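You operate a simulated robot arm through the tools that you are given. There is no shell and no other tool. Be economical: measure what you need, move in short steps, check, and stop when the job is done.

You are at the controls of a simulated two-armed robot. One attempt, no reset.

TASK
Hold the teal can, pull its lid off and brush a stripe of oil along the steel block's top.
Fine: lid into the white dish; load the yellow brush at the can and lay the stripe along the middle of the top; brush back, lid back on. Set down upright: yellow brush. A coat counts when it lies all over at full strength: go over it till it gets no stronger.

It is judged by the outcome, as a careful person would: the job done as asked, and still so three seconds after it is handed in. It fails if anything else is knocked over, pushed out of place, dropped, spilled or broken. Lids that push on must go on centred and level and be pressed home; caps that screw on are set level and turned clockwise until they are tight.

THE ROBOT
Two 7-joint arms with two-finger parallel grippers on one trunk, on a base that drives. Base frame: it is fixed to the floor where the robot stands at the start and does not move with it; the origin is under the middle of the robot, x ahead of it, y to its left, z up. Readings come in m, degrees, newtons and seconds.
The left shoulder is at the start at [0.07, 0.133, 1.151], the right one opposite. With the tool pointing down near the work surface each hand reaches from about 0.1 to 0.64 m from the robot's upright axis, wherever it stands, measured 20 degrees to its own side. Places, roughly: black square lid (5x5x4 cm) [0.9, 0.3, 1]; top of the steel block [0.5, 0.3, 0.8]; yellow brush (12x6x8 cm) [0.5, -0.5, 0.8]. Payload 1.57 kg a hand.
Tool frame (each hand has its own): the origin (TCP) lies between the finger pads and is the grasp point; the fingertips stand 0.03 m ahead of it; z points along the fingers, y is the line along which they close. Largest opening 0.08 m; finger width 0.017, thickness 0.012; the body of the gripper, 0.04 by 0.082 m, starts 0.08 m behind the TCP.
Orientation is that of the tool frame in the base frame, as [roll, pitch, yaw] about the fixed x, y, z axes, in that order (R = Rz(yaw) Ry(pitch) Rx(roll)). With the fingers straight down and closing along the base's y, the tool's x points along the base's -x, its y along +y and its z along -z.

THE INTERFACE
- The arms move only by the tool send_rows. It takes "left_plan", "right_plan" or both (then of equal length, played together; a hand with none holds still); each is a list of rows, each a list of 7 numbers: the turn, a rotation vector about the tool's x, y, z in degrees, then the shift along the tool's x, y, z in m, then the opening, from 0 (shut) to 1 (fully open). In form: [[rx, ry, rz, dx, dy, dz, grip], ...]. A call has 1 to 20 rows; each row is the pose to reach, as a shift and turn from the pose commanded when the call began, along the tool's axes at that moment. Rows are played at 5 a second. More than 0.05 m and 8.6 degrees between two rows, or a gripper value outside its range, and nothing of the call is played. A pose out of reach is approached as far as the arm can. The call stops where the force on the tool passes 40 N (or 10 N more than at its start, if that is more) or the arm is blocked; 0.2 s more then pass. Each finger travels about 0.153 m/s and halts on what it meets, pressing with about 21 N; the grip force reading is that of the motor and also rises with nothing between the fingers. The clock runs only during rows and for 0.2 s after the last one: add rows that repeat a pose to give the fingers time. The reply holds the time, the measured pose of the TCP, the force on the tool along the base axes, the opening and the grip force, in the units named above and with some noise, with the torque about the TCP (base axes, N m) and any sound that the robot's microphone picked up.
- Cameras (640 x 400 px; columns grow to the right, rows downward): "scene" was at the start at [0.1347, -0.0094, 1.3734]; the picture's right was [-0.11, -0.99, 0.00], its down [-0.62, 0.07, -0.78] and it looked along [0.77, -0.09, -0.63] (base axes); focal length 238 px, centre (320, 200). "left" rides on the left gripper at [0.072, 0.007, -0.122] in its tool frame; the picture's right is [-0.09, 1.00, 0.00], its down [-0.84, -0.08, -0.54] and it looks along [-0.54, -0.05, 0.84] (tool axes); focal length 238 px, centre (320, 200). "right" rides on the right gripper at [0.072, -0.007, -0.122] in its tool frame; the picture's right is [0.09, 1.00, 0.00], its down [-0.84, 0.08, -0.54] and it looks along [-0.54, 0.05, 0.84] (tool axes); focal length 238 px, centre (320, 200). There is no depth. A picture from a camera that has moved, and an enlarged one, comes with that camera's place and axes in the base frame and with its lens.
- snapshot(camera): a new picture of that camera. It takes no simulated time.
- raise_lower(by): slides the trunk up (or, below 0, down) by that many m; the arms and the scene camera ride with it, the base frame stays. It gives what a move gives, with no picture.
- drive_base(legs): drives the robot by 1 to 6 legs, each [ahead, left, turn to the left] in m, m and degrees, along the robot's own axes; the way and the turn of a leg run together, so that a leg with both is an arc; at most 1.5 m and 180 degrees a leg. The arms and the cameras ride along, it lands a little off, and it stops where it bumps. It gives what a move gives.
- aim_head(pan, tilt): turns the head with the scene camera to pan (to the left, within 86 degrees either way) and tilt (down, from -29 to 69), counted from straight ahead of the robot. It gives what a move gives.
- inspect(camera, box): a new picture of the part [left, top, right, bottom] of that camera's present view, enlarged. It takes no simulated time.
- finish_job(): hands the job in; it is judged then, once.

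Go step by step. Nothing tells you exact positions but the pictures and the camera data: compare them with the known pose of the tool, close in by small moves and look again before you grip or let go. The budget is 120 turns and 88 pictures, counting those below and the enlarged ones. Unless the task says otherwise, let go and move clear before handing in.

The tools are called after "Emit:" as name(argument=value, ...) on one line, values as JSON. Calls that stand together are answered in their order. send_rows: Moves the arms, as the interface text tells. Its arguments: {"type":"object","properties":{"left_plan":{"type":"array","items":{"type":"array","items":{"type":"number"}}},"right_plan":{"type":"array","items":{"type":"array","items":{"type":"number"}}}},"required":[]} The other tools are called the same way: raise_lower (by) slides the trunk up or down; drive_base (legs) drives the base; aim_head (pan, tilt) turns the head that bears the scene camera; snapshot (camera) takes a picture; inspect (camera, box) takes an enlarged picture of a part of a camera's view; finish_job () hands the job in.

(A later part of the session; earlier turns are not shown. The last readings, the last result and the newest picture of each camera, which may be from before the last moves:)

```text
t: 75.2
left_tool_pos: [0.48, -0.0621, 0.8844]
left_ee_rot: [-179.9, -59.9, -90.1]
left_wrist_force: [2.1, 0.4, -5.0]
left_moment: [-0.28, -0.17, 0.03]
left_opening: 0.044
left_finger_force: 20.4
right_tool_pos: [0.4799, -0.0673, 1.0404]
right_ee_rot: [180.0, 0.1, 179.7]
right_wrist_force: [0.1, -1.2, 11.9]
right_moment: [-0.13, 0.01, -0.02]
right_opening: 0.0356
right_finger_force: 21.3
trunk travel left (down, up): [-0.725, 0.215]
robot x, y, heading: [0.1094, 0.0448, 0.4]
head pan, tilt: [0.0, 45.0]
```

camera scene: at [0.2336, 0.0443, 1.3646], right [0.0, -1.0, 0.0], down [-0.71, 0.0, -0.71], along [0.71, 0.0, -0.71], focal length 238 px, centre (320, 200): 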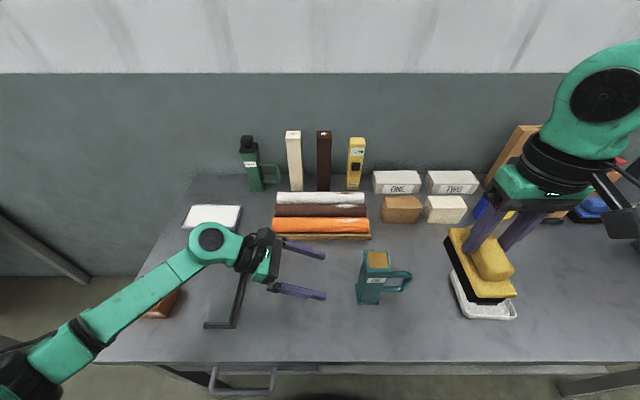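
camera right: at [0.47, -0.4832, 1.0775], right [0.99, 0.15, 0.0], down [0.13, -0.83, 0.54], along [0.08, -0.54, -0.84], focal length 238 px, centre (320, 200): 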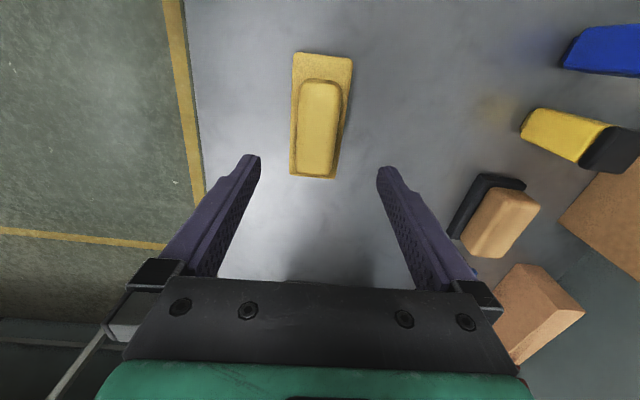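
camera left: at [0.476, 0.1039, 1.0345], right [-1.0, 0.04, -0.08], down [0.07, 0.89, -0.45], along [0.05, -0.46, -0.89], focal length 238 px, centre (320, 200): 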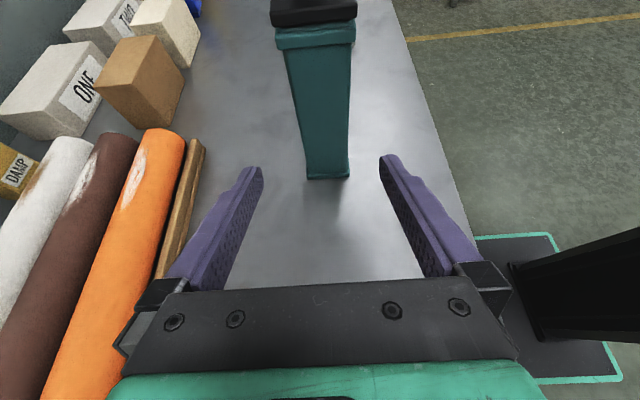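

Contact is made at about 12 N. I'll dwell and draw the brush gently back and forth over the mouth so it loads along its length, then lift.

Emit:
send_rows(right_plan=[[0, 0, 0, 0, 0, 0, 0.15], [0, 0, 0, 0, 0, -0.001, 0.15], [0, 0, 0, -0.012, 0, -0.001, 0.15], [0, 0, 0, -0.025, 0, -0.001, 0.15], [0, 0, 0, -0.012, 0, -0.001, 0.15], [0, 0, 0, 0, 0, -0.001, 0.15], [0, 0, 0, 0.012, 0, -0.001, 0.15], [0, 0, 0, 0.025, 0, -0.001, 0.15], [0, 0, 0, 0.012, 0, -0.001, 0.15], [0, 0, 0, 0, 0, -0.001, 0.15], [0, 0, 0, 0, 0, -0.001, 0.15], [0, 0, 0, 0, 0, -0.02, 0.15], [0, 0, 0, 0, 0, -0.05, 0.15], [0, 0, 0, 0, 0, -0.08, 0.15], [0, 0, 0, 0, 0, -0.08, 0.15]])

Emit:
inspect(camera="scene", box=[300, 160, 460, 310])

Emit:
inspect(camera="left", box=[160, 0, 480, 200])

```text
t: 78.4
left_tool_pos: [0.4813, -0.0623, 0.8845]
left_ee_rot: [179.9, -60.1, -90.0]
left_wrist_force: [-0.7, -0.1, 0.3]
left_moment: [0.03, 0.01, 0.0]
left_opening: 0.0439
left_finger_force: 21.3
right_tool_pos: [0.4791, -0.0683, 1.1207]
right_ee_rot: [179.9, -0.2, 179.7]
right_wrist_force: [0.3, 0.5, -0.4]
right_moment: [-0.01, -0.04, -0.01]
right_opening: 0.0355
right_finger_force: 20.7
trunk travel left (down, up): [-0.725, 0.215]
robot x, y, heading: [0.1043, 0.0462, 0.2]
head pan, tilt: [0.0, 45.0]
```

```text
2.67 times, centred on (380, 235) of scene
camera zoom: at [0.2342, 0.0443, 1.3645], right [0.0, -1.0, 0.0], down [-0.71, 0.0, -0.71], along [0.71, 0.0, -0.71], focal length 634 px, centre (160, 107)
```

zoom: 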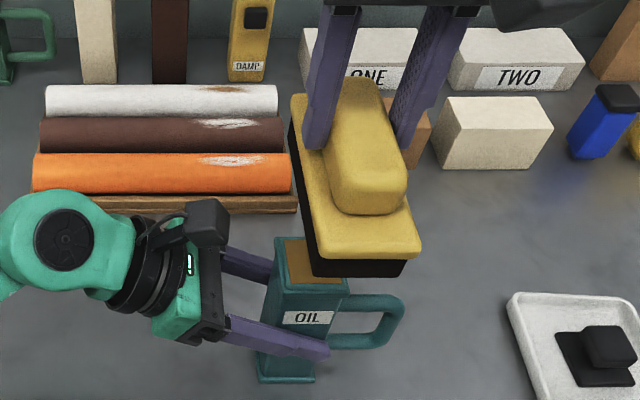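

```text
2.00 times, centred on (320, 100) of left
camera zoom: at [0.4737, 0.0068, 1.0082], right [-1.0, 0.05, -0.08], down [0.08, 0.89, -0.45], along [0.05, -0.46, -0.89], focal length 477 px, centre (320, 400)
```

zoom: 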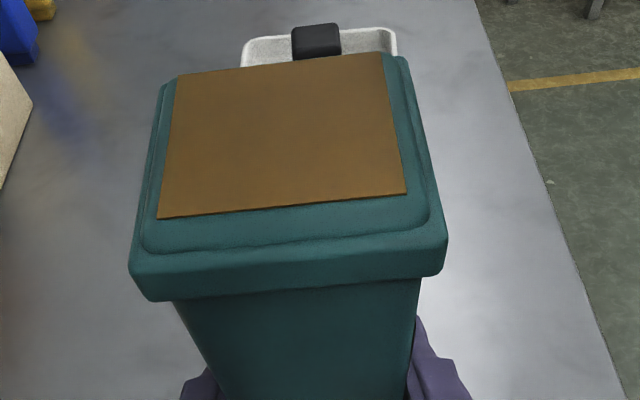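

The mouth is clean and the brush should be loaded. I'll release the can, back the left hand away and up, and drive left to put the block in front of the right arm.

Emit:
send_rows(left_plan=[[0, 0, 0, 0, 0, 0, 0.7], [0, 0, 0, 0, 0, 0, 1], [0, 0, 0, 0, 0, 0, 1], [0, 0, 0, -0.011, 0, -0.029, 1], [0, 0, 0, -0.021, 0, -0.058, 1], [0, 0, 0, -0.032, 0, -0.087, 1], [0, 0, 0, -0.042, 0, -0.1145, 1], [0, 0, 0, -0.012, 0, -0.15, 1], [0, 0, 0, 0.02, 0, -0.186, 1], [0, 0, 0, 0.052, 0, -0.222, 1], [0, 0, 0, 0.07, 0, -0.258, 1], [0, 0, 0, 0.086, 0, -0.2925, 1]])

Emit:
drive_base(legs=[[0, 0.29, 0]])

Emit:
snapshot(camera="scene")

```text
t: 81.0
left_tool_pos: [0.479, 0.1496, 1.1048]
left_ee_rot: [-179.9, -60.0, -90.1]
left_wrist_force: [0.5, 0.2, -0.7]
left_moment: [0.03, -0.03, -0.01]
left_opening: 0.0801
left_finger_force: 0.1
right_tool_pos: [0.4781, -0.0668, 1.1205]
right_ee_rot: [-180.0, -0.1, 179.7]
right_wrist_force: [0.5, 0.2, -1.9]
right_moment: [-0.02, -0.01, 0.03]
right_opening: 0.0354
right_finger_force: 21.3
trunk travel left (down, up): [-0.725, 0.215]
robot x, y, heading: [0.0946, 0.0419, 0.2]
head pan, tilt: [0.0, 45.0]
```

```text
t: 83.0
left_tool_pos: [0.4786, 0.4342, 1.1043]
left_ee_rot: [-180.0, -60.0, -90.2]
left_wrist_force: [-0.1, -0.3, 0.0]
left_moment: [0.01, 0.03, 0.0]
left_opening: 0.0798
left_finger_force: 0.0
right_tool_pos: [0.4786, 0.2175, 1.1193]
right_ee_rot: [179.9, -0.2, 179.6]
right_wrist_force: [0.3, -0.2, -2.1]
right_moment: [-0.01, 0.0, 0.01]
right_opening: 0.0359
right_finger_force: 20.5
trunk travel left (down, up): [-0.725, 0.215]
robot x, y, heading: [0.0994, 0.3306, -0.5]
head pan, tilt: [0.0, 45.0]
```

```text
27 pictures are left
camera scene: at [0.234, 0.3298, 1.3645], right [0.0, -1.0, 0.0], down [-0.71, 0.0, -0.71], along [0.71, 0.0, -0.71], focal length 238 px, centre (320, 200)
```

scene: 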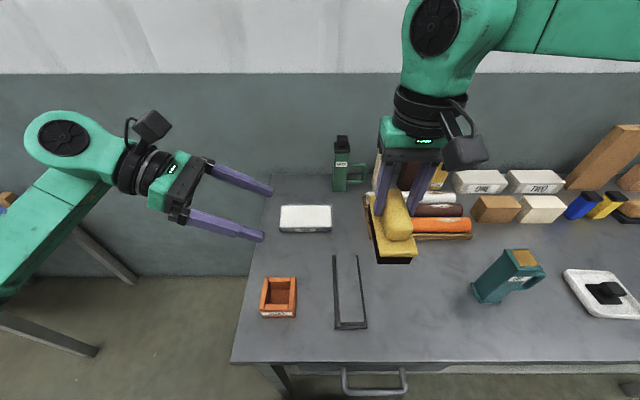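

The block is in view. I'll zoom in to fix its position and see the top before brushing.

Emit:
inspect(camera="scene", box=[290, 240, 410, 340])

```text
4.00 times, centred on (350, 290) of scene
camera zoom: at [0.234, 0.3298, 1.3645], right [0.0, -1.0, 0.0], down [-0.71, 0.0, -0.71], along [0.71, 0.0, -0.71], focal length 951 px, centre (200, -160)
```

zoom: 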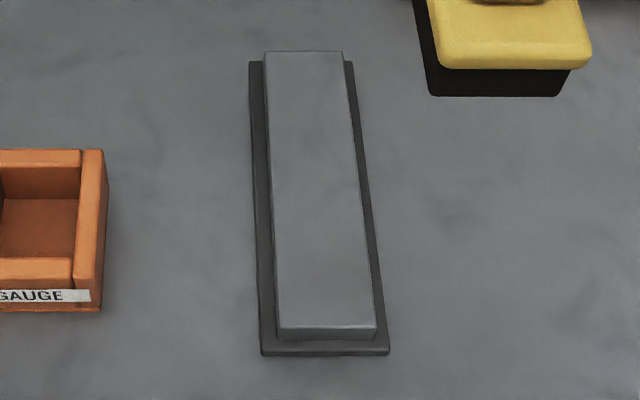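

The block top spans x 0.406–0.573 and y 0.238–0.288 at z ≈ 0.83, with no yaw. I'll bring the brush over its middle and down to just above it.

Emit:
send_rows(right_plan=[[0, 0, 0, 0.007, 0.022, 0.02, 0.15], [0, 0, 0, 0.0136, 0.0455, 0.05, 0.15], [0, 0, 0, 0.0136, 0.0455, 0.09, 0.15], [0, 0, 0, 0.0136, 0.0455, 0.13, 0.15], [0, 0, 0, 0.0136, 0.0455, 0.165, 0.15], [0, 0, 0, 0.0136, 0.0455, 0.19, 0.15], [0, 0, 0, 0.0136, 0.0455, 0.19, 0.15]])

Emit:
inspect(camera="scene", box=[290, 220, 430, 340])

```text
t: 84.6
left_tool_pos: [0.4796, 0.4357, 1.1051]
left_ee_rot: [-179.9, -60.1, -90.1]
left_wrist_force: [-0.4, 1.0, 0.4]
left_moment: [0.02, 0.02, 0.04]
left_opening: 0.0799
left_finger_force: 0.0
right_tool_pos: [0.4649, 0.2649, 0.9296]
right_ee_rot: [-180.0, -0.1, 179.7]
right_wrist_force: [-0.2, -0.5, -2.5]
right_moment: [0.02, -0.03, 0.01]
right_opening: 0.0357
right_finger_force: 21.1
trunk travel left (down, up): [-0.725, 0.215]
robot x, y, heading: [0.1018, 0.3285, -0.4]
head pan, tilt: [0.0, 45.0]
```

```text
3.33 times, centred on (360, 280) of scene
camera zoom: at [0.2338, 0.3314, 1.3646], right [0.0, -1.0, 0.0], down [-0.71, 0.0, -0.71], along [0.71, 0.0, -0.71], focal length 793 px, centre (187, -67)
```

zoom: 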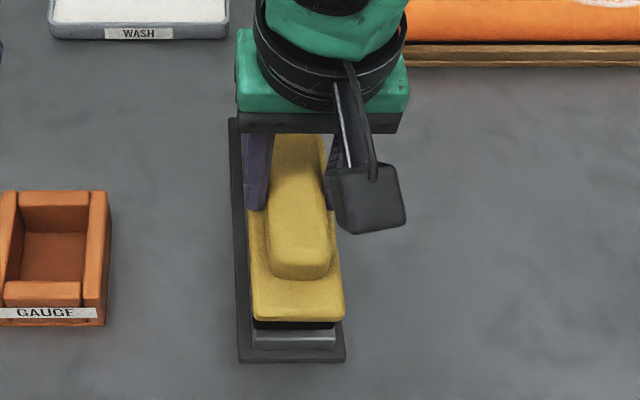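

The brush lines up with the block. Lowering it to contact.

Emit:
send_rows(right_plan=[[0, 0, 0, 0, -0.002, 0.01, 0.15], [0, 0, 0, 0, -0.002, 0.016, 0.15], [0, 0, 0, 0, -0.002, 0.019, 0.15], [0, 0, 0, 0, -0.002, 0.021, 0.15], [0, 0, 0, 0, -0.002, 0.021, 0.15]])

```text
t: 85.8
left_tool_pos: [0.4781, 0.4358, 1.1062]
left_ee_rot: [-179.7, -60.1, -90.3]
left_wrist_force: [-0.3, 0.3, 0.1]
left_moment: [-0.02, 0.0, 0.01]
left_opening: 0.0797
left_finger_force: 0.1
right_tool_pos: [0.466, 0.2618, 0.9094]
right_ee_rot: [179.9, 0.2, 179.6]
right_wrist_force: [2.0, -2.6, 18.0]
right_moment: [-0.1, -0.03, 0.03]
right_opening: 0.0355
right_finger_force: 21.0
trunk travel left (down, up): [-0.725, 0.215]
robot x, y, heading: [0.1016, 0.3296, 0.3]
head pan, tilt: [0.0, 45.0]
```

Contact is at 18 N, so I'll ease off a millimetre and lay one pass end to end, then check the block hasn't moved.

Emit:
send_rows(right_plan=[[0, 0, 0, 0, 0, -0.0008, 0.15], [0, 0, 0, 0.01, 0, -0.0008, 0.15], [0, 0, 0, 0.02, 0, -0.0008, 0.15], [0, 0, 0, 0.008, 0, -0.0008, 0.15], [0, 0, 0, -0.004, 0, -0.0008, 0.15], [0, 0, 0, -0.016, 0, -0.0008, 0.15], [0, 0, 0, -0.028, 0, -0.0008, 0.15], [0, 0, 0, -0.04, 0, -0.0008, 0.15], [0, 0, 0, -0.052, 0, -0.0008, 0.15], [0, 0, 0, -0.064, 0, -0.0008, 0.15], [0, 0, 0, -0.064, 0, -0.0008, 0.15]])

Emit:
inspect(camera="scene", box=[290, 220, 430, 340])

```text
t: 88.2
left_tool_pos: [0.4796, 0.4347, 1.1037]
left_ee_rot: [-179.9, -60.1, -90.3]
left_wrist_force: [0.3, -0.9, 0.5]
left_moment: [0.02, 0.01, 0.03]
left_opening: 0.0799
left_finger_force: 0.1
right_tool_pos: [0.5196, 0.2448, 0.9154]
right_ee_rot: [179.9, -0.1, 179.6]
right_wrist_force: [0.5, 0.0, -2.0]
right_moment: [0.0, -0.02, -0.01]
right_opening: 0.0358
right_finger_force: 20.9
right hand out of reach, approached as far as the arm can: row 7, 8, 9, 10, 11
trunk travel left (down, up): [-0.725, 0.215]
robot x, y, heading: [0.1039, 0.3322, -0.2]
head pan, tilt: [0.0, 45.0]
```

```text
3.33 times, centred on (360, 280) of scene
camera zoom: at [0.234, 0.3313, 1.3645], right [0.0, -1.0, 0.0], down [-0.71, 0.0, -0.71], along [0.71, 0.0, -0.71], focal length 793 px, centre (187, -67)
```

zoom: 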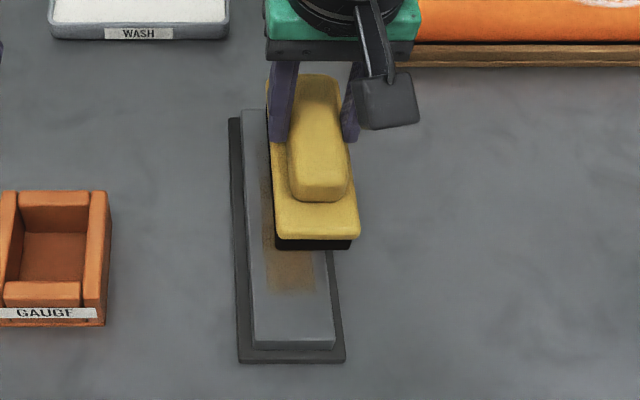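

The oil shows along the middle of the block, faint so far. The arm ran out of reach at the far end and drifted sideways, so I'll lift the brush and drive 4 cm ahead before going on.

Emit:
send_rows(right_plan=[[0, 0, 0, 0, 0, -0.02, 0.15], [0, 0, 0, 0.02, 0, -0.05, 0.15], [0, 0, 0, 0.05, 0, -0.05, 0.15], [0, 0, 0, 0.06, 0.01, -0.05, 0.15], [0, 0, 0, 0.06, 0.01, -0.05, 0.15]])

Emit:
drive_base(legs=[[0.04, 0, 0]])

Emit:
inspect(camera="scene", box=[280, 220, 440, 380])

```text
t: 89.4
left_tool_pos: [0.4794, 0.4359, 1.1051]
left_ee_rot: [-179.9, -60.1, -90.1]
left_wrist_force: [0.6, -0.3, 0.1]
left_moment: [0.01, 0.0, -0.03]
left_opening: 0.0799
left_finger_force: 0.0
right_tool_pos: [0.4612, 0.2546, 0.9672]
right_ee_rot: [179.9, 0.0, 179.6]
right_wrist_force: [-0.5, 0.4, -1.1]
right_moment: [0.03, -0.01, -0.02]
right_opening: 0.0354
right_finger_force: 21.2
trunk travel left (down, up): [-0.725, 0.215]
robot x, y, heading: [0.1064, 0.3324, -0.5]
head pan, tilt: [0.0, 45.0]
```

```text
t: 90.2
left_tool_pos: [0.515, 0.4352, 1.1067]
left_ee_rot: [-179.6, -60.2, -90.4]
left_wrist_force: [-1.1, 0.0, 0.0]
left_moment: [0.0, 0.01, -0.06]
left_opening: 0.0799
left_finger_force: 0.1
right_tool_pos: [0.4963, 0.2525, 0.968]
right_ee_rot: [180.0, 0.0, 179.7]
right_wrist_force: [-0.1, -0.1, -0.3]
right_moment: [0.0, 0.0, 0.0]
right_opening: 0.0357
right_finger_force: 20.8
trunk travel left (down, up): [-0.725, 0.215]
robot x, y, heading: [0.1406, 0.3337, -0.0]
head pan, tilt: [0.0, 45.0]
```

```text
2.50 times, centred on (360, 300) of scene
camera zoom: at [0.2686, 0.3313, 1.365], right [0.0, -1.0, 0.0], down [-0.71, 0.0, -0.71], along [0.71, 0.0, -0.71], focal length 595 px, centre (220, -50)
```

zoom: 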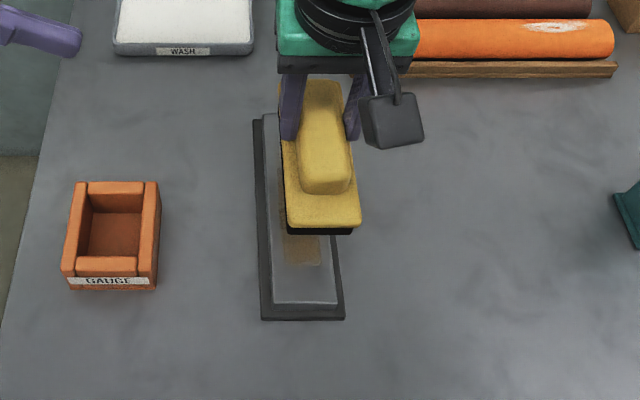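

The block hasn't moved. I'll bring the brush back to its middle line and make several full passes.

Emit:
send_rows(right_plan=[[0, 0, 0, 0.02, 0.01, 0.02, 0.15], [0, 0, 0, 0.031, 0.01, 0.045, 0.15], [0, 0, 0, 0.031, 0.01, 0.055, 0.15], [0, 0, 0, 0.031, 0.01, 0.058, 0.15], [0, 0, 0, 0.043, 0.01, 0.058, 0.15], [0, 0, 0, 0.03, 0.01, 0.058, 0.15], [0, 0, 0, 0.015, 0.01, 0.058, 0.15], [0, 0, 0, 0, 0.01, 0.058, 0.15], [0, 0, 0, -0.015, 0.01, 0.058, 0.15], [0, 0, 0, -0.03, 0.01, 0.058, 0.15], [0, 0, 0, -0.015, 0.01, 0.058, 0.15], [0, 0, 0, 0, 0.01, 0.058, 0.15], [0, 0, 0, 0.015, 0.01, 0.058, 0.15], [0, 0, 0, 0.03, 0.01, 0.058, 0.15], [0, 0, 0, 0.045, 0.01, 0.058, 0.15], [0, 0, 0, 0.03, 0.01, 0.058, 0.15], [0, 0, 0, 0.015, 0.01, 0.058, 0.15], [0, 0, 0, 0, 0.01, 0.058, 0.15], [0, 0, 0, -0.015, 0.01, 0.058, 0.15], [0, 0, 0, -0.03, 0.01, 0.058, 0.15]])

```text
t: 94.4
left_tool_pos: [0.518, 0.4364, 1.1044]
left_ee_rot: [-180.0, -60.0, -90.2]
left_wrist_force: [-0.8, -0.8, 0.1]
left_moment: [0.03, 0.01, -0.02]
left_opening: 0.08
left_finger_force: 0.1
right_tool_pos: [0.5255, 0.2601, 0.9105]
right_ee_rot: [179.8, -0.1, 179.7]
right_wrist_force: [0.2, -0.3, -0.8]
right_moment: [0.01, -0.04, 0.01]
right_opening: 0.0355
right_finger_force: 20.9
right hand out of reach, approached as far as the arm can: row 10, 20
trunk travel left (down, up): [-0.725, 0.215]
robot x, y, heading: [0.1423, 0.3325, -0.0]
head pan, tilt: [0.0, 45.0]
```

At the far end the contact was lost, so I'll press about 1.5 mm more, stay within reach, and make more passes.

Emit:
send_rows(right_plan=[[0, 0, 0, 0.008, 0.002, 0.0008, 0.15], [0, 0, 0, 0.01, 0.002, 0.0015, 0.15], [0, 0, 0, 0.023, 0.002, 0.0015, 0.15], [0, 0, 0, 0.036, 0.002, 0.0015, 0.15], [0, 0, 0, 0.049, 0.002, 0.0015, 0.15], [0, 0, 0, 0.062, 0.002, 0.0015, 0.15], [0, 0, 0, 0.075, 0.002, 0.0015, 0.15], [0, 0, 0, 0.062, 0.002, 0.0015, 0.15], [0, 0, 0, 0.049, 0.002, 0.0015, 0.15], [0, 0, 0, 0.036, 0.002, 0.0015, 0.15], [0, 0, 0, 0.023, 0.002, 0.0015, 0.15], [0, 0, 0, 0.008, 0.002, 0.0015, 0.15], [0, 0, 0, 0.023, 0.002, 0.0015, 0.15], [0, 0, 0, 0.036, 0.002, 0.0015, 0.15], [0, 0, 0, 0.049, 0.002, 0.0015, 0.15], [0, 0, 0, 0.062, 0.002, 0.0015, 0.15], [0, 0, 0, 0.062, 0.002, 0.0015, 0.15]])

Emit:
send_rows(right_plan=[[0, 0, 0, 0, 0, -0.03, 0.15], [0, 0, 0, 0.03, -0.02, -0.07, 0.15], [0, 0, 0, 0.04, -0.06, -0.11, 0.15], [0, 0, 0, 0.04, -0.1, -0.13, 0.15], [0, 0, 0, 0.04, -0.1, -0.13, 0.15]])

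Emit:
inspect(camera="scene", box=[300, 250, 420, 350])

```text
t: 98.0
left_tool_pos: [0.5172, 0.4346, 1.1054]
left_ee_rot: [180.0, -60.1, -90.1]
left_wrist_force: [-0.6, 0.6, 0.5]
left_moment: [-0.01, -0.03, -0.03]
left_opening: 0.0803
left_finger_force: 0.1
right_tool_pos: [0.464, 0.2618, 0.9092]
right_ee_rot: [-180.0, -0.1, 179.7]
right_wrist_force: [0.2, -0.2, -1.2]
right_moment: [0.0, -0.04, -0.03]
right_opening: 0.0355
right_finger_force: 21.2
trunk travel left (down, up): [-0.725, 0.215]
robot x, y, heading: [0.1423, 0.3315, -0.3]
head pan, tilt: [0.0, 45.0]
```

```text
refused: row 2 steps farther than a row can; nothing moved
```

```text
4.00 times, centred on (360, 300) of scene
camera zoom: at [0.2724, 0.331, 1.3645], right [0.0, -1.0, 0.0], down [-0.71, 0.0, -0.71], along [0.71, 0.0, -0.71], focal length 951 px, centre (160, -200)
```

zoom: 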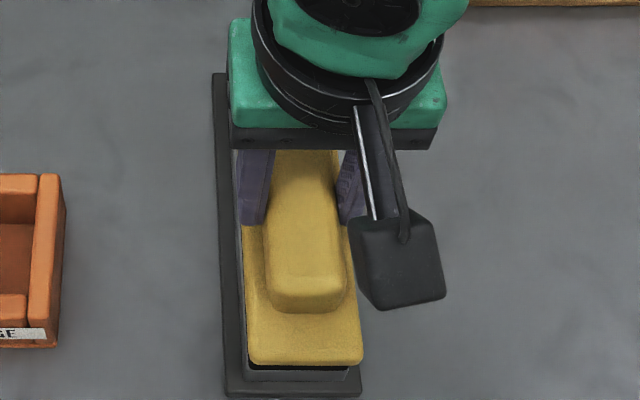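

There is no contact force at z 0.909, so those passes barely touched. I'll press down a little further and read the force.

Emit:
send_rows(right_plan=[[0, 0, 0, 0, 0, 0.001, 0.15], [0, 0, 0, 0, 0, 0.002, 0.15], [0, 0, 0, 0, 0, 0.002, 0.15]])

```text
t: 98.8
left_tool_pos: [0.5169, 0.4343, 1.1057]
left_ee_rot: [-179.8, -60.0, -90.1]
left_wrist_force: [0.0, 0.5, 0.0]
left_moment: [-0.03, 0.03, -0.03]
left_opening: 0.08
left_finger_force: 0.1
right_tool_pos: [0.4629, 0.2604, 0.9091]
right_ee_rot: [179.9, -0.1, 179.6]
right_wrist_force: [0.1, -1.8, 12.5]
right_moment: [-0.11, 0.45, 0.04]
right_opening: 0.0358
right_finger_force: 20.9
trunk travel left (down, up): [-0.725, 0.215]
robot x, y, heading: [0.1396, 0.3299, -0.3]
head pan, tilt: [0.0, 45.0]
```

Now it's pressing at 12.5 N. I'll stroke at this height.

Emit:
send_rows(right_plan=[[0, 0, 0, 0.008, 0.001, 0, 0.15], [0, 0, 0, -0.005, 0.001, 0, 0.15], [0, 0, 0, -0.017, 0.001, 0, 0.15], [0, 0, 0, -0.029, 0.001, 0, 0.15], [0, 0, 0, -0.041, 0.001, 0, 0.15], [0, 0, 0, -0.052, 0.001, 0, 0.15], [0, 0, 0, -0.041, 0.001, 0, 0.15], [0, 0, 0, -0.029, 0.001, 0, 0.15], [0, 0, 0, -0.017, 0.001, 0, 0.15], [0, 0, 0, -0.005, 0.001, 0, 0.15], [0, 0, 0, 0.008, 0.001, 0, 0.15], [0, 0, 0, -0.005, 0.001, 0, 0.15], [0, 0, 0, -0.017, 0.001, 0, 0.15], [0, 0, 0, -0.029, 0.001, 0, 0.15], [0, 0, 0, -0.041, 0.001, 0, 0.15], [0, 0, 0, -0.052, 0.001, 0, 0.15], [0, 0, 0, -0.052, 0.001, 0, 0.15]])

Emit:
send_rows(right_plan=[[0, 0, 0, 0, 0, -0.03, 0.15], [0, 0, 0, 0.02, -0.01, -0.06, 0.15], [0, 0, 0, 0.03, -0.04, -0.09, 0.15], [0, 0, 0, 0.03, -0.07, -0.11, 0.15], [0, 0, 0, 0.03, -0.1, -0.12, 0.15], [0, 0, 0, 0.03, -0.1, -0.12, 0.15]])

Emit:
inspect(camera="scene", box=[300, 250, 420, 350])

```text
t: 102.4
left_tool_pos: [0.5142, 0.4357, 1.1063]
left_ee_rot: [-179.6, -60.1, -90.4]
left_wrist_force: [0.1, 0.1, -0.8]
left_moment: [-0.03, -0.02, -0.02]
left_opening: 0.08
left_finger_force: 0.1
right_tool_pos: [0.5135, 0.2626, 0.908]
right_ee_rot: [-179.9, 0.0, 179.7]
right_wrist_force: [-4.7, 0.1, 13.0]
right_moment: [-0.02, 0.43, 0.01]
right_opening: 0.0356
right_finger_force: 21.0
trunk travel left (down, up): [-0.725, 0.215]
robot x, y, heading: [0.1413, 0.3323, -0.0]
head pan, tilt: [0.0, 45.0]
```

```text
t: 103.8
left_tool_pos: [0.5178, 0.4357, 1.1041]
left_ee_rot: [-179.9, -60.1, -90.2]
left_wrist_force: [0.4, 0.4, 0.9]
left_moment: [-0.03, 0.01, 0.01]
left_opening: 0.08
left_finger_force: 0.3
right_tool_pos: [0.4854, 0.1616, 1.027]
right_ee_rot: [180.0, -0.1, 179.6]
right_wrist_force: [-0.1, 0.4, -2.2]
right_moment: [-0.04, 0.02, 0.01]
right_opening: 0.0356
right_finger_force: 20.8
trunk travel left (down, up): [-0.725, 0.215]
robot x, y, heading: [0.1453, 0.3319, 0.0]
head pan, tilt: [0.0, 45.0]
```

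```text
4.00 times, centred on (360, 300) of scene
camera zoom: at [0.2726, 0.3316, 1.3645], right [0.0, -1.0, 0.0], down [-0.71, 0.0, -0.71], along [0.71, 0.0, -0.71], focal length 951 px, centre (160, -200)
```

zoom: 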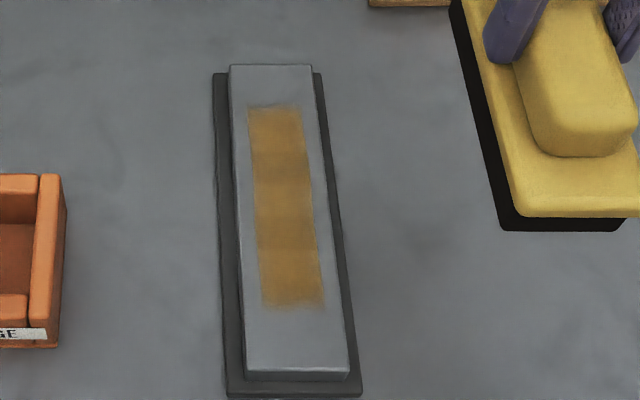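

A clear stripe lies along the middle, a little weaker toward the ends. I'll make more passes with a longer stroke and compare.

Emit:
send_rows(right_plan=[[0, 0, 0, 0, 0.03, 0.01, 0.15], [0, 0, 0, 0, 0.065, 0.03, 0.15], [0, 0, 0, 0, 0.1, 0.06, 0.15], [0, 0, 0, 0, 0.1, 0.1, 0.15], [0, 0, 0, 0, 0.1, 0.116, 0.15], [0, 0, 0, 0, 0.1, 0.12, 0.15], [0, 0, 0, 0.015, 0.1, 0.12, 0.15], [0, 0, 0, 0.03, 0.1, 0.12, 0.15], [0, 0, 0, 0.045, 0.1, 0.12, 0.15], [0, 0, 0, 0.03, 0.1, 0.12, 0.15], [0, 0, 0, 0.015, 0.1, 0.12, 0.15], [0, 0, 0, 0, 0.1, 0.12, 0.15], [0, 0, 0, -0.015, 0.1, 0.12, 0.15], [0, 0, 0, -0.03, 0.1, 0.12, 0.15], [0, 0, 0, -0.04, 0.1, 0.12, 0.15], [0, 0, 0, -0.03, 0.1, 0.12, 0.15], [0, 0, 0, -0.015, 0.1, 0.12, 0.15], [0, 0, 0, 0, 0.1, 0.12, 0.15], [0, 0, 0, 0.015, 0.1, 0.12, 0.15], [0, 0, 0, 0.03, 0.1, 0.12, 0.15]])

Emit:
send_rows(right_plan=[[0, 0, 0, 0.015, 0, 0, 0.15], [0, 0, 0, 0, 0, 0, 0.15], [0, 0, 0, -0.015, 0, 0, 0.15], [0, 0, 0, -0.03, 0, 0, 0.15], [0, 0, 0, -0.045, 0, 0, 0.15], [0, 0, 0, -0.06, 0, 0, 0.15], [0, 0, 0, -0.07, 0, 0, 0.15], [0, 0, 0, -0.06, 0, 0, 0.15], [0, 0, 0, -0.045, 0, 0, 0.15], [0, 0, 0, -0.03, 0, 0, 0.15], [0, 0, 0, -0.015, 0, 0, 0.15], [0, 0, 0, 0, 0, 0, 0.15], [0, 0, 0, 0.015, 0, 0, 0.15], [0, 0, 0, 0, 0, 0, 0.15], [0, 0, 0, -0.02, 0, 0, 0.15], [0, 0, 0, -0.03, 0, 0, 0.15]])

Emit:
send_rows(right_plan=[[0, 0, 0, 0, 0, -0.03, 0.15], [0, 0, 0, 0, -0.01, -0.06, 0.15], [0, 0, 0, 0, -0.04, -0.09, 0.15], [0, 0, 0, 0, -0.07, -0.11, 0.15], [0, 0, 0, 0, -0.1, -0.12, 0.15], [0, 0, 0, 0, -0.1, -0.12, 0.15]])

Emit:
inspect(camera="scene", box=[300, 250, 420, 350])

```text
t: 108.0
left_tool_pos: [0.5172, 0.435, 1.1047]
left_ee_rot: [-179.9, -60.1, -90.2]
left_wrist_force: [-0.8, 0.1, 0.9]
left_moment: [0.0, -0.02, 0.02]
left_opening: 0.0799
left_finger_force: 0.0
right_tool_pos: [0.4565, 0.2617, 0.9071]
right_ee_rot: [-180.0, -0.1, 179.6]
right_wrist_force: [-0.2, -0.7, -2.1]
right_moment: [0.0, 0.02, -0.02]
right_opening: 0.0356
right_finger_force: 20.9
trunk travel left (down, up): [-0.725, 0.215]
robot x, y, heading: [0.1432, 0.3321, -0.3]
head pan, tilt: [0.0, 45.0]
```

```text
t: 111.4
left_tool_pos: [0.5178, 0.4361, 1.105]
left_ee_rot: [-180.0, -60.2, -90.1]
left_wrist_force: [0.4, -0.2, -0.6]
left_moment: [0.0, -0.02, -0.01]
left_opening: 0.0799
left_finger_force: 0.1
right_tool_pos: [0.4863, 0.2617, 0.9079]
right_ee_rot: [-180.0, -0.1, 179.7]
right_wrist_force: [0.8, 0.7, -1.6]
right_moment: [0.0, -0.05, -0.01]
right_opening: 0.0356
right_finger_force: 20.7
trunk travel left (down, up): [-0.725, 0.215]
robot x, y, heading: [0.145, 0.3341, 0.1]
head pan, tilt: [0.0, 45.0]
```

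```text
t: 112.8
left_tool_pos: [0.5182, 0.4354, 1.1046]
left_ee_rot: [-179.9, -60.1, -90.0]
left_wrist_force: [0.6, 0.0, 0.3]
left_moment: [-0.06, 0.0, -0.01]
left_opening: 0.08
left_finger_force: 0.0
right_tool_pos: [0.4867, 0.1608, 1.0294]
right_ee_rot: [-179.9, -0.2, 179.7]
right_wrist_force: [-0.4, 0.3, -1.5]
right_moment: [-0.06, 0.03, -0.03]
right_opening: 0.0356
right_finger_force: 20.9
trunk travel left (down, up): [-0.725, 0.215]
robot x, y, heading: [0.1426, 0.3344, -0.1]
head pan, tilt: [0.0, 45.0]
```

```text
4.00 times, centred on (360, 300) of scene
camera zoom: at [0.2724, 0.3317, 1.3645], right [0.0, -1.0, 0.0], down [-0.71, 0.0, -0.71], along [0.71, 0.0, -0.71], focal length 951 px, centre (160, -200)
```

zoom: 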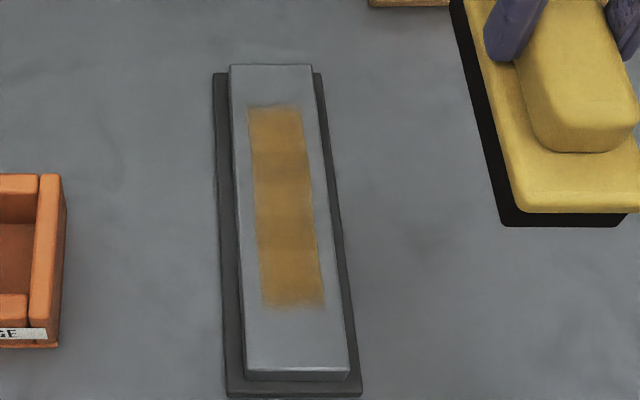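

Those passes read no contact: the brush slides up slightly in the grip under pressure. I'll set it down again, press 3 mm deeper and read the force.

Emit:
send_rows(right_plan=[[0, 0, 0, 0, 0.03, 0.01, 0.15], [0, 0, 0, 0, 0.065, 0.03, 0.15], [0, 0, 0, 0, 0.1, 0.06, 0.15], [0, 0, 0, 0, 0.1, 0.1, 0.15], [0, 0, 0, 0.005, 0.1, 0.12, 0.15], [0, 0, 0, 0.01, 0.1, 0.122, 0.15], [0, 0, 0, 0.015, 0.1, 0.123, 0.15], [0, 0, 0, 0.015, 0.1, 0.123, 0.15]])

```text
t: 114.6
left_tool_pos: [0.5171, 0.435, 1.1051]
left_ee_rot: [-179.9, -60.1, -90.1]
left_wrist_force: [-0.1, 0.6, -0.7]
left_moment: [0.0, 0.0, 0.0]
left_opening: 0.0802
left_finger_force: 0.0
right_tool_pos: [0.4722, 0.2638, 0.9069]
right_ee_rot: [179.9, 0.0, 179.6]
right_wrist_force: [6.9, 1.4, 15.3]
right_moment: [0.0, -0.22, 0.0]
right_opening: 0.0358
right_finger_force: 20.8
trunk travel left (down, up): [-0.725, 0.215]
robot x, y, heading: [0.1425, 0.3311, 0.1]
head pan, tilt: [0.0, 45.0]
```

The contact is good at 15 N. Now long strokes, adding a trace of depth each pass.

Emit:
send_rows(right_plan=[[0, 0, 0, 0.015, 0, 0, 0.15], [0, 0, 0, 0.028, 0, 0.0005, 0.15], [0, 0, 0, 0.015, 0, 0.0005, 0.15], [0, 0, 0, 0, 0, 0.0005, 0.15], [0, 0, 0, -0.015, 0, 0.0005, 0.15], [0, 0, 0, -0.03, 0, 0.0005, 0.15], [0, 0, 0, -0.045, 0, 0.001, 0.15], [0, 0, 0, -0.03, 0, 0.001, 0.15], [0, 0, 0, -0.015, 0, 0.001, 0.15], [0, 0, 0, 0, 0, 0.001, 0.15], [0, 0, 0, 0.015, 0, 0.001, 0.15], [0, 0, 0, 0.028, 0, 0.0015, 0.15], [0, 0, 0, 0.015, 0, 0.0015, 0.15], [0, 0, 0, 0, 0, 0.0015, 0.15], [0, 0, 0, -0.015, 0, 0.0015, 0.15], [0, 0, 0, -0.03, 0, 0.002, 0.15], [0, 0, 0, -0.045, 0, 0.002, 0.15], [0, 0, 0, -0.03, 0, 0.002, 0.15], [0, 0, 0, -0.015, 0, 0.002, 0.15]])

Emit:
send_rows(right_plan=[[0, 0, 0, 0, 0, -0.03, 0.15], [0, 0, 0, 0, -0.01, -0.06, 0.15], [0, 0, 0, 0, -0.04, -0.09, 0.15], [0, 0, 0, 0, -0.07, -0.11, 0.15], [0, 0, 0, 0, -0.1, -0.12, 0.15], [0, 0, 0, 0, -0.1, -0.12, 0.15]])

Emit:
inspect(camera="scene", box=[300, 250, 420, 350])

```text
t: 118.6
left_tool_pos: [0.5168, 0.4352, 1.1043]
left_ee_rot: [-179.8, -60.0, -90.2]
left_wrist_force: [-0.6, 0.8, 1.4]
left_moment: [-0.02, -0.02, 0.0]
left_opening: 0.08
left_finger_force: 0.2
right_tool_pos: [0.4849, 0.2611, 0.9017]
right_ee_rot: [-180.0, -0.1, 179.7]
right_wrist_force: [-0.7, -0.1, -1.4]
right_moment: [-0.02, -0.02, 0.0]
right_opening: 0.0354
right_finger_force: 20.9
trunk travel left (down, up): [-0.725, 0.215]
robot x, y, heading: [0.1413, 0.3319, -0.1]
head pan, tilt: [0.0, 45.0]
```

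```text
t: 120.0
left_tool_pos: [0.5166, 0.4353, 1.1048]
left_ee_rot: [-179.9, -60.1, -90.1]
left_wrist_force: [-0.6, -1.6, 0.3]
left_moment: [0.01, 0.01, 0.03]
left_opening: 0.08
left_finger_force: 0.0
right_tool_pos: [0.4853, 0.1619, 1.0229]
right_ee_rot: [-179.9, -0.2, 179.7]
right_wrist_force: [0.0, 0.8, -0.7]
right_moment: [0.01, 0.03, 0.0]
right_opening: 0.0357
right_finger_force: 21.0
trunk travel left (down, up): [-0.725, 0.215]
robot x, y, heading: [0.1431, 0.3322, -0.1]
head pan, tilt: [0.0, 45.0]
```

```text
4.00 times, centred on (360, 300) of scene
camera zoom: at [0.2725, 0.3318, 1.3645], right [0.0, -1.0, 0.0], down [-0.71, 0.0, -0.71], along [0.71, 0.0, -0.71], focal length 951 px, centre (160, -200)
```

zoom: 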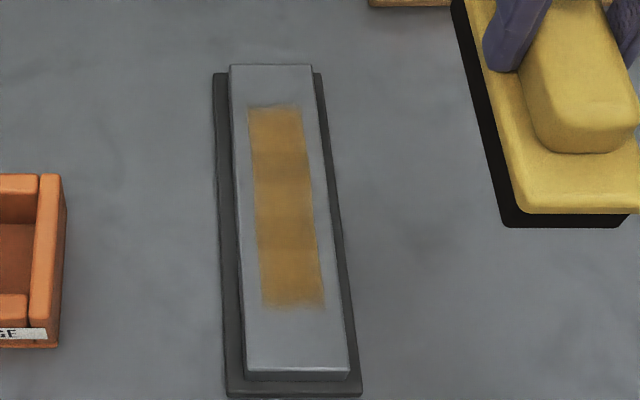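

I'll look closer at the stripe to see whether it is even.

Emit:
inspect(camera="scene", box=[340, 262, 400, 332])

```text
5.71 times, centred on (370, 297) of scene
camera zoom: at [0.2725, 0.3318, 1.3645], right [0.0, -1.0, 0.0], down [-0.71, 0.0, -0.71], along [0.71, 0.0, -0.71], focal length 1359 px, centre (34, -354)
```

zoom: 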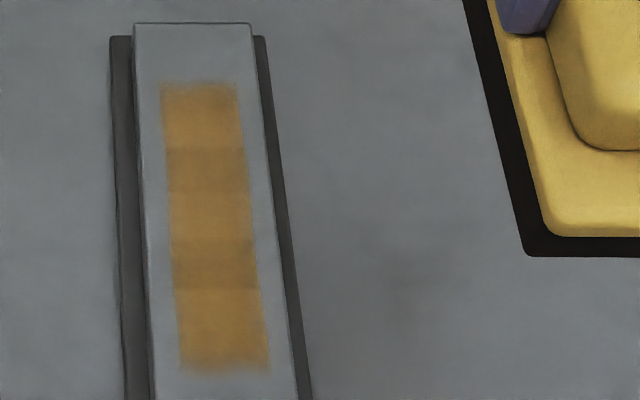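

The darker bands match where the brush's centre dwelt, so the brush paints only about ±1 cm around its centre. The stripe therefore has to be extended toward both ends of the block. I'll drive 15 cm left so the whole length is within easy reach.

Emit:
drive_base(legs=[[0, 0.15, 0]])

```text
t: 121.4
left_tool_pos: [0.5173, 0.5869, 1.1046]
left_ee_rot: [-179.9, -60.0, -90.1]
left_wrist_force: [1.0, -0.8, -0.1]
left_moment: [0.01, 0.05, 0.0]
left_opening: 0.0799
left_finger_force: 0.1
right_tool_pos: [0.485, 0.3122, 1.0229]
right_ee_rot: [179.8, -0.1, 179.7]
right_wrist_force: [-0.2, 0.3, -1.4]
right_moment: [0.0, -0.02, 0.01]
right_opening: 0.0353
right_finger_force: 20.7
trunk travel left (down, up): [-0.725, 0.215]
robot x, y, heading: [0.1436, 0.4847, -0.2]
head pan, tilt: [0.0, 45.0]
```

Emit:
send_rows(right_plan=[[0, 0, 0, -0.03, -0.02, 0, 0.15], [0, 0, 0, -0.055, -0.04, 0.02, 0.15], [0, 0, 0, -0.075, -0.05, 0.05, 0.15], [0, 0, 0, -0.075, -0.05, 0.09, 0.15], [0, 0, 0, -0.075, -0.05, 0.115, 0.15], [0, 0, 0, -0.075, -0.05, 0.115, 0.15]])

Emit:
inspect(camera="scene", box=[340, 210, 480, 340])

```text
t: 122.8
left_tool_pos: [0.5175, 0.5875, 1.1041]
left_ee_rot: [-179.9, -60.1, -90.1]
left_wrist_force: [0.4, -0.4, 0.5]
left_moment: [0.03, 0.0, 0.0]
left_opening: 0.0799
left_finger_force: 0.0
right_tool_pos: [0.5606, 0.2616, 0.9082]
right_ee_rot: [-180.0, -0.2, 179.9]
right_wrist_force: [0.1, -0.2, -1.9]
right_moment: [-0.05, -0.01, -0.02]
right_opening: 0.0358
right_finger_force: 20.9
trunk travel left (down, up): [-0.725, 0.215]
robot x, y, heading: [0.1396, 0.481, 0.0]
head pan, tilt: [0.0, 45.0]
```

```text
3.08 times, centred on (410, 275) of scene
camera zoom: at [0.2721, 0.4834, 1.3646], right [0.0, -1.0, 0.0], down [-0.71, 0.0, -0.71], along [0.71, 0.0, -0.71], focal length 732 px, centre (43, -31)
```

zoom: 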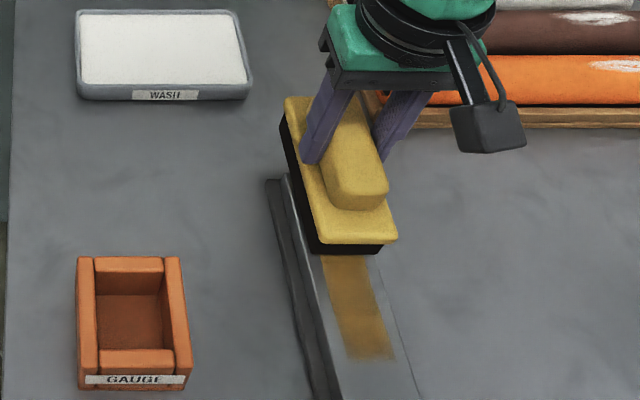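

The far end is reachable from here. Now I'll find light contact.

Emit:
send_rows(right_plan=[[0, 0, 0, 0, 0, 0.004, 0.15], [0, 0, 0, 0, 0, 0.006, 0.15], [0, 0, 0, 0, 0, 0.007, 0.15], [0, 0, 0, 0, 0, 0.007, 0.15]])

```text
t: 123.8
left_tool_pos: [0.5167, 0.5877, 1.1052]
left_ee_rot: [-179.8, -60.1, -90.1]
left_wrist_force: [0.5, 0.1, 0.1]
left_moment: [0.01, -0.04, -0.04]
left_opening: 0.0802
left_finger_force: 0.0
right_tool_pos: [0.5605, 0.2624, 0.9013]
right_ee_rot: [180.0, 0.2, 179.7]
right_wrist_force: [2.4, -2.5, 13.3]
right_moment: [-0.09, 0.41, 0.01]
right_opening: 0.0359
right_finger_force: 20.6
trunk travel left (down, up): [-0.725, 0.215]
robot x, y, heading: [0.1409, 0.4851, 0.1]
head pan, tilt: [0.0, 45.0]
```

In contact. I'll ease off slightly and stroke slowly from the far end to the near end.

Emit:
send_rows(right_plan=[[0, 0, 0, -0.004, 0, -0.0004, 0.15], [0, 0, 0, 0.004, 0, -0.0004, 0.15], [0, 0, 0, 0.012, 0, -0.0004, 0.15], [0, 0, 0, 0.02, 0, -0.0004, 0.15], [0, 0, 0, 0.028, 0, -0.0004, 0.15], [0, 0, 0, 0.036, 0, -0.0004, 0.15], [0, 0, 0, 0.044, 0, -0.0004, 0.15], [0, 0, 0, 0.052, 0, -0.0004, 0.15], [0, 0, 0, 0.06, 0, -0.0004, 0.15], [0, 0, 0, 0.069, 0, -0.0004, 0.15], [0, 0, 0, 0.078, 0, -0.0004, 0.15], [0, 0, 0, 0.087, 0, -0.0004, 0.15], [0, 0, 0, 0.096, 0, -0.0004, 0.15], [0, 0, 0, 0.105, 0, -0.0004, 0.15], [0, 0, 0, 0.114, 0, -0.0004, 0.15], [0, 0, 0, 0.123, 0, -0.0004, 0.15], [0, 0, 0, 0.132, 0, -0.0004, 0.15], [0, 0, 0, 0.14, 0, -0.0004, 0.15], [0, 0, 0, 0.146, 0, -0.0004, 0.15]])

```text
t: 127.8
left_tool_pos: [0.517, 0.5884, 1.1048]
left_ee_rot: [-179.9, -60.1, -90.1]
left_wrist_force: [1.3, 0.5, 0.4]
left_moment: [-0.02, -0.02, -0.01]
left_opening: 0.0798
left_finger_force: 0.1
right_tool_pos: [0.4136, 0.2634, 0.9032]
right_ee_rot: [-180.0, -0.1, 179.9]
right_wrist_force: [1.0, 0.6, 0.7]
right_moment: [-0.05, -0.16, 0.0]
right_opening: 0.0356
right_finger_force: 21.6
trunk travel left (down, up): [-0.725, 0.215]
robot x, y, heading: [0.1384, 0.4849, 0.3]
head pan, tilt: [0.0, 45.0]
```

Contact is light now. I'll stroke back to the far end with slightly more pressure and look at the near half.

Emit:
send_rows(right_plan=[[0, 0, 0, 0, 0, 0.001, 0.15], [0, 0, 0, -0.008, 0, 0.001, 0.15], [0, 0, 0, -0.016, 0, 0.001, 0.15], [0, 0, 0, -0.024, 0, 0.001, 0.15], [0, 0, 0, -0.032, 0, 0.001, 0.15], [0, 0, 0, -0.04, 0, 0.001, 0.15], [0, 0, 0, -0.049, 0, 0.0012, 0.15], [0, 0, 0, -0.058, 0, 0.0012, 0.15], [0, 0, 0, -0.067, 0, 0.0012, 0.15], [0, 0, 0, -0.076, 0, 0.0012, 0.15], [0, 0, 0, -0.085, 0, 0.0012, 0.15], [0, 0, 0, -0.094, 0, 0.0014, 0.15], [0, 0, 0, -0.103, 0, 0.0014, 0.15], [0, 0, 0, -0.112, 0, 0.0014, 0.15], [0, 0, 0, -0.12, 0, 0.0014, 0.15], [0, 0, 0, -0.128, 0, 0.0016, 0.15], [0, 0, 0, -0.136, 0, 0.0016, 0.15], [0, 0, 0, -0.144, 0, 0.0016, 0.15], [0, 0, 0, -0.15, 0, 0.0016, 0.15]])

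Emit:
inspect(camera="scene", box=[370, 230, 490, 340])

```text
t: 131.8
left_tool_pos: [0.516, 0.5877, 1.1057]
left_ee_rot: [-179.7, -60.1, -90.3]
left_wrist_force: [-0.2, -0.5, -0.3]
left_moment: [0.0, -0.01, 0.03]
left_opening: 0.0799
left_finger_force: 0.1
right_tool_pos: [0.5622, 0.2641, 0.8999]
right_ee_rot: [-180.0, 0.0, 179.7]
right_wrist_force: [-2.7, -1.2, 8.1]
right_moment: [-0.04, 0.02, -0.04]
right_opening: 0.0357
right_finger_force: 20.6
trunk travel left (down, up): [-0.725, 0.215]
robot x, y, heading: [0.1408, 0.4833, -0.3]
head pan, tilt: [0.0, 45.0]
```

```text
3.64 times, centred on (430, 285) of scene
camera zoom: at [0.2699, 0.484, 1.3648], right [0.0, -1.0, 0.0], down [-0.71, 0.0, -0.71], along [0.71, 0.0, -0.71], focal length 865 px, centre (-80, -109)
```

zoom: 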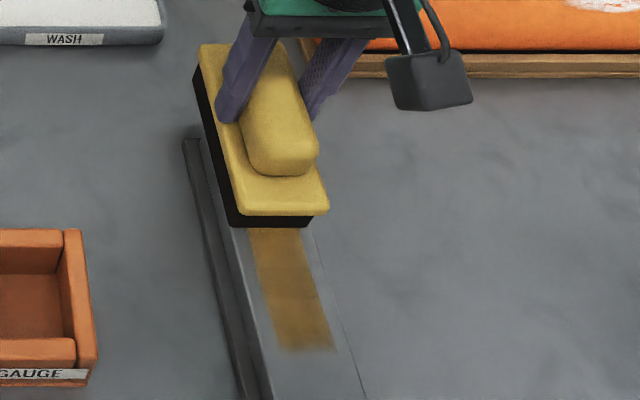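

The stripe still ends at x ≈ 0.435 although the brush went well past that, so the paintable stripe spans about 0.435–0.546. I'll make more passes over it at about 8 N.

Emit:
send_rows(right_plan=[[0, 0, 0, 0.012, 0, 0, 0.15], [0, 0, 0, 0.024, 0, 0, 0.15], [0, 0, 0, 0.036, 0, 0.0003, 0.15], [0, 0, 0, 0.048, 0, 0.0003, 0.15], [0, 0, 0, 0.06, 0, 0.0003, 0.15], [0, 0, 0, 0.072, 0, 0.0006, 0.15], [0, 0, 0, 0.084, 0, 0.0006, 0.15], [0, 0, 0, 0.096, 0, 0.0006, 0.15], [0, 0, 0, 0.108, 0, 0.0006, 0.15], [0, 0, 0, 0.12, 0, 0.0008, 0.15], [0, 0, 0, 0.13, 0, 0.0008, 0.15], [0, 0, 0, 0.118, 0, 0.001, 0.15], [0, 0, 0, 0.106, 0, 0.001, 0.15], [0, 0, 0, 0.094, 0, 0.001, 0.15], [0, 0, 0, 0.082, 0, 0.0012, 0.15], [0, 0, 0, 0.07, 0, 0.0012, 0.15], [0, 0, 0, 0.058, 0, 0.0012, 0.15], [0, 0, 0, 0.046, 0, 0.0014, 0.15], [0, 0, 0, 0.034, 0, 0.0014, 0.15], [0, 0, 0, 0.022, 0, 0.0014, 0.15]])

Emit:
send_rows(right_plan=[[0, 0, 0, 0, 0, -0.03, 0.15], [0, 0, 0, 0, -0.01, -0.06, 0.15], [0, 0, 0, 0, -0.04, -0.09, 0.15], [0, 0, 0, 0, -0.07, -0.11, 0.15], [0, 0, 0, 0, -0.1, -0.12, 0.15], [0, 0, 0, 0, -0.1, -0.12, 0.15]])

Emit:
inspect(camera="scene", box=[400, 262, 460, 332])

```text
t: 136.0
left_tool_pos: [0.5118, 0.5895, 1.1062]
left_ee_rot: [-179.3, -60.1, -90.7]
left_wrist_force: [-1.0, 0.9, 0.1]
left_moment: [0.01, -0.01, 0.0]
left_opening: 0.08
left_finger_force: 0.1
right_tool_pos: [0.5375, 0.2665, 0.8995]
right_ee_rot: [-179.8, 0.2, 179.8]
right_wrist_force: [-7.0, 1.3, 28.5]
right_moment: [0.21, 1.02, 0.05]
right_opening: 0.0356
right_finger_force: 21.7
trunk travel left (down, up): [-0.725, 0.215]
robot x, y, heading: [0.1386, 0.4864, 0.0]
head pan, tilt: [0.0, 45.0]
```

```text
t: 137.4
left_tool_pos: [0.5186, 0.5872, 1.1053]
left_ee_rot: [180.0, -60.0, -90.0]
left_wrist_force: [-0.6, 0.1, -0.2]
left_moment: [0.0, -0.02, -0.03]
left_opening: 0.08
left_finger_force: 0.1
right_tool_pos: [0.5415, 0.1627, 1.0184]
right_ee_rot: [-180.0, -0.2, 179.6]
right_wrist_force: [0.2, 0.2, -1.4]
right_moment: [-0.01, -0.01, -0.03]
right_opening: 0.0356
right_finger_force: 21.1
trunk travel left (down, up): [-0.725, 0.215]
robot x, y, heading: [0.1429, 0.4803, 0.1]
head pan, tilt: [0.0, 45.0]
```

```text
5.71 times, centred on (430, 297) of scene
camera zoom: at [0.2729, 0.4834, 1.3645], right [0.0, -1.0, 0.0], down [-0.71, 0.0, -0.71], along [0.71, 0.0, -0.71], focal length 1359 px, centre (-309, -354)
```

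zoom: 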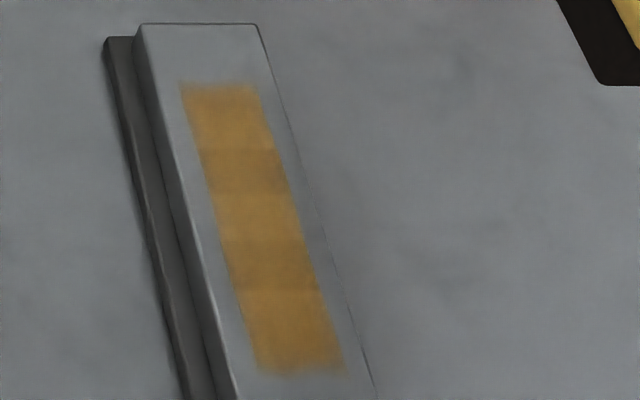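

The stripe now looks almost even. To be sure it reaches full strength I'll reload once and go over it again, so I'll raise the brush high and drive back to the can.

Emit:
send_rows(right_plan=[[0, 0, 0, 0.015, 0, -0.03, 0.15], [0, 0, 0, 0.03, 0, -0.06, 0.15], [0, 0, 0, 0.045, 0, -0.09, 0.15], [0, 0, 0, 0.06, 0, -0.12, 0.15], [0, 0, 0, 0.06, 0, -0.12, 0.15]])

Emit:
drive_base(legs=[[0, -0.44, 0]])

Emit:
snapshot(camera="scene")

```text
t: 138.6
left_tool_pos: [0.5177, 0.5884, 1.105]
left_ee_rot: [-180.0, -60.1, -90.0]
left_wrist_force: [-0.6, -0.3, -0.7]
left_moment: [0.01, 0.03, 0.01]
left_opening: 0.0801
left_finger_force: 0.0
right_tool_pos: [0.4806, 0.1612, 1.1411]
right_ee_rot: [180.0, -0.3, 179.6]
right_wrist_force: [0.4, -0.1, -1.0]
right_moment: [-0.01, 0.02, -0.02]
right_opening: 0.0357
right_finger_force: 20.8
trunk travel left (down, up): [-0.725, 0.215]
robot x, y, heading: [0.1403, 0.4804, -0.1]
head pan, tilt: [0.0, 45.0]
```

```text
t: 141.2
left_tool_pos: [0.5169, 0.1661, 1.1045]
left_ee_rot: [-179.9, -60.1, -90.5]
left_wrist_force: [0.4, 0.1, -0.3]
left_moment: [0.01, 0.02, 0.01]
left_opening: 0.0802
left_finger_force: 0.1
right_tool_pos: [0.4768, -0.2605, 1.142]
right_ee_rot: [-179.9, -0.1, 179.3]
right_wrist_force: [0.1, 0.0, -1.6]
right_moment: [0.0, -0.02, -0.01]
right_opening: 0.0355
right_finger_force: 20.9
trunk travel left (down, up): [-0.725, 0.215]
robot x, y, heading: [0.1416, 0.0642, -0.5]
head pan, tilt: [0.0, 45.0]
```

```text
14 pictures are left
camera scene: at [0.2708, 0.0627, 1.3645], right [-0.01, -1.0, 0.0], down [-0.71, 0.0, -0.71], along [0.71, -0.01, -0.71], focal length 238 px, centre (320, 200)
```

scene: 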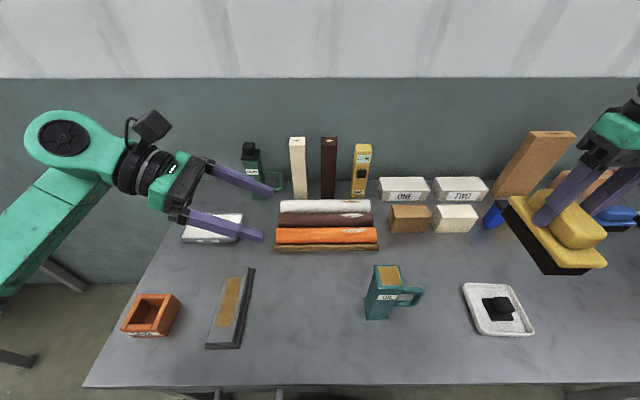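

Everything stands where it should and the stripe is clearly visible. I'll bring the left hand to the can and grip it.

Emit:
send_rows(left_plan=[[0, 0, 0, -0.02, 0.006, 0.03, 1], [0, 0, 0, -0.04, 0.012, 0.06, 1], [0, 0, 0, -0.06, 0.018, 0.09, 1], [0, 0, 0, -0.08, 0.024, 0.125, 1], [0, 0, 0, -0.1, 0.03, 0.16, 1], [0, 0, 0, -0.119, 0.036, 0.191, 1], [0, 0, 0, -0.119, 0.036, 0.191, 1]])

```text
t: 142.8
left_tool_pos: [0.4804, 0.0595, 0.9056]
left_ee_rot: [-179.8, -60.1, -90.6]
left_wrist_force: [-0.2, 0.1, 0.8]
left_moment: [0.0, 0.0, 0.0]
left_opening: 0.08
left_finger_force: 0.1
right_tool_pos: [0.4761, -0.2613, 1.1411]
right_ee_rot: [-180.0, -0.1, 179.3]
right_wrist_force: [-0.2, 0.2, -1.3]
right_moment: [-0.02, -0.02, 0.02]
right_opening: 0.0356
right_finger_force: 20.9
trunk travel left (down, up): [-0.725, 0.215]
robot x, y, heading: [0.139, 0.0639, -0.6]
head pan, tilt: [0.0, 45.0]
```

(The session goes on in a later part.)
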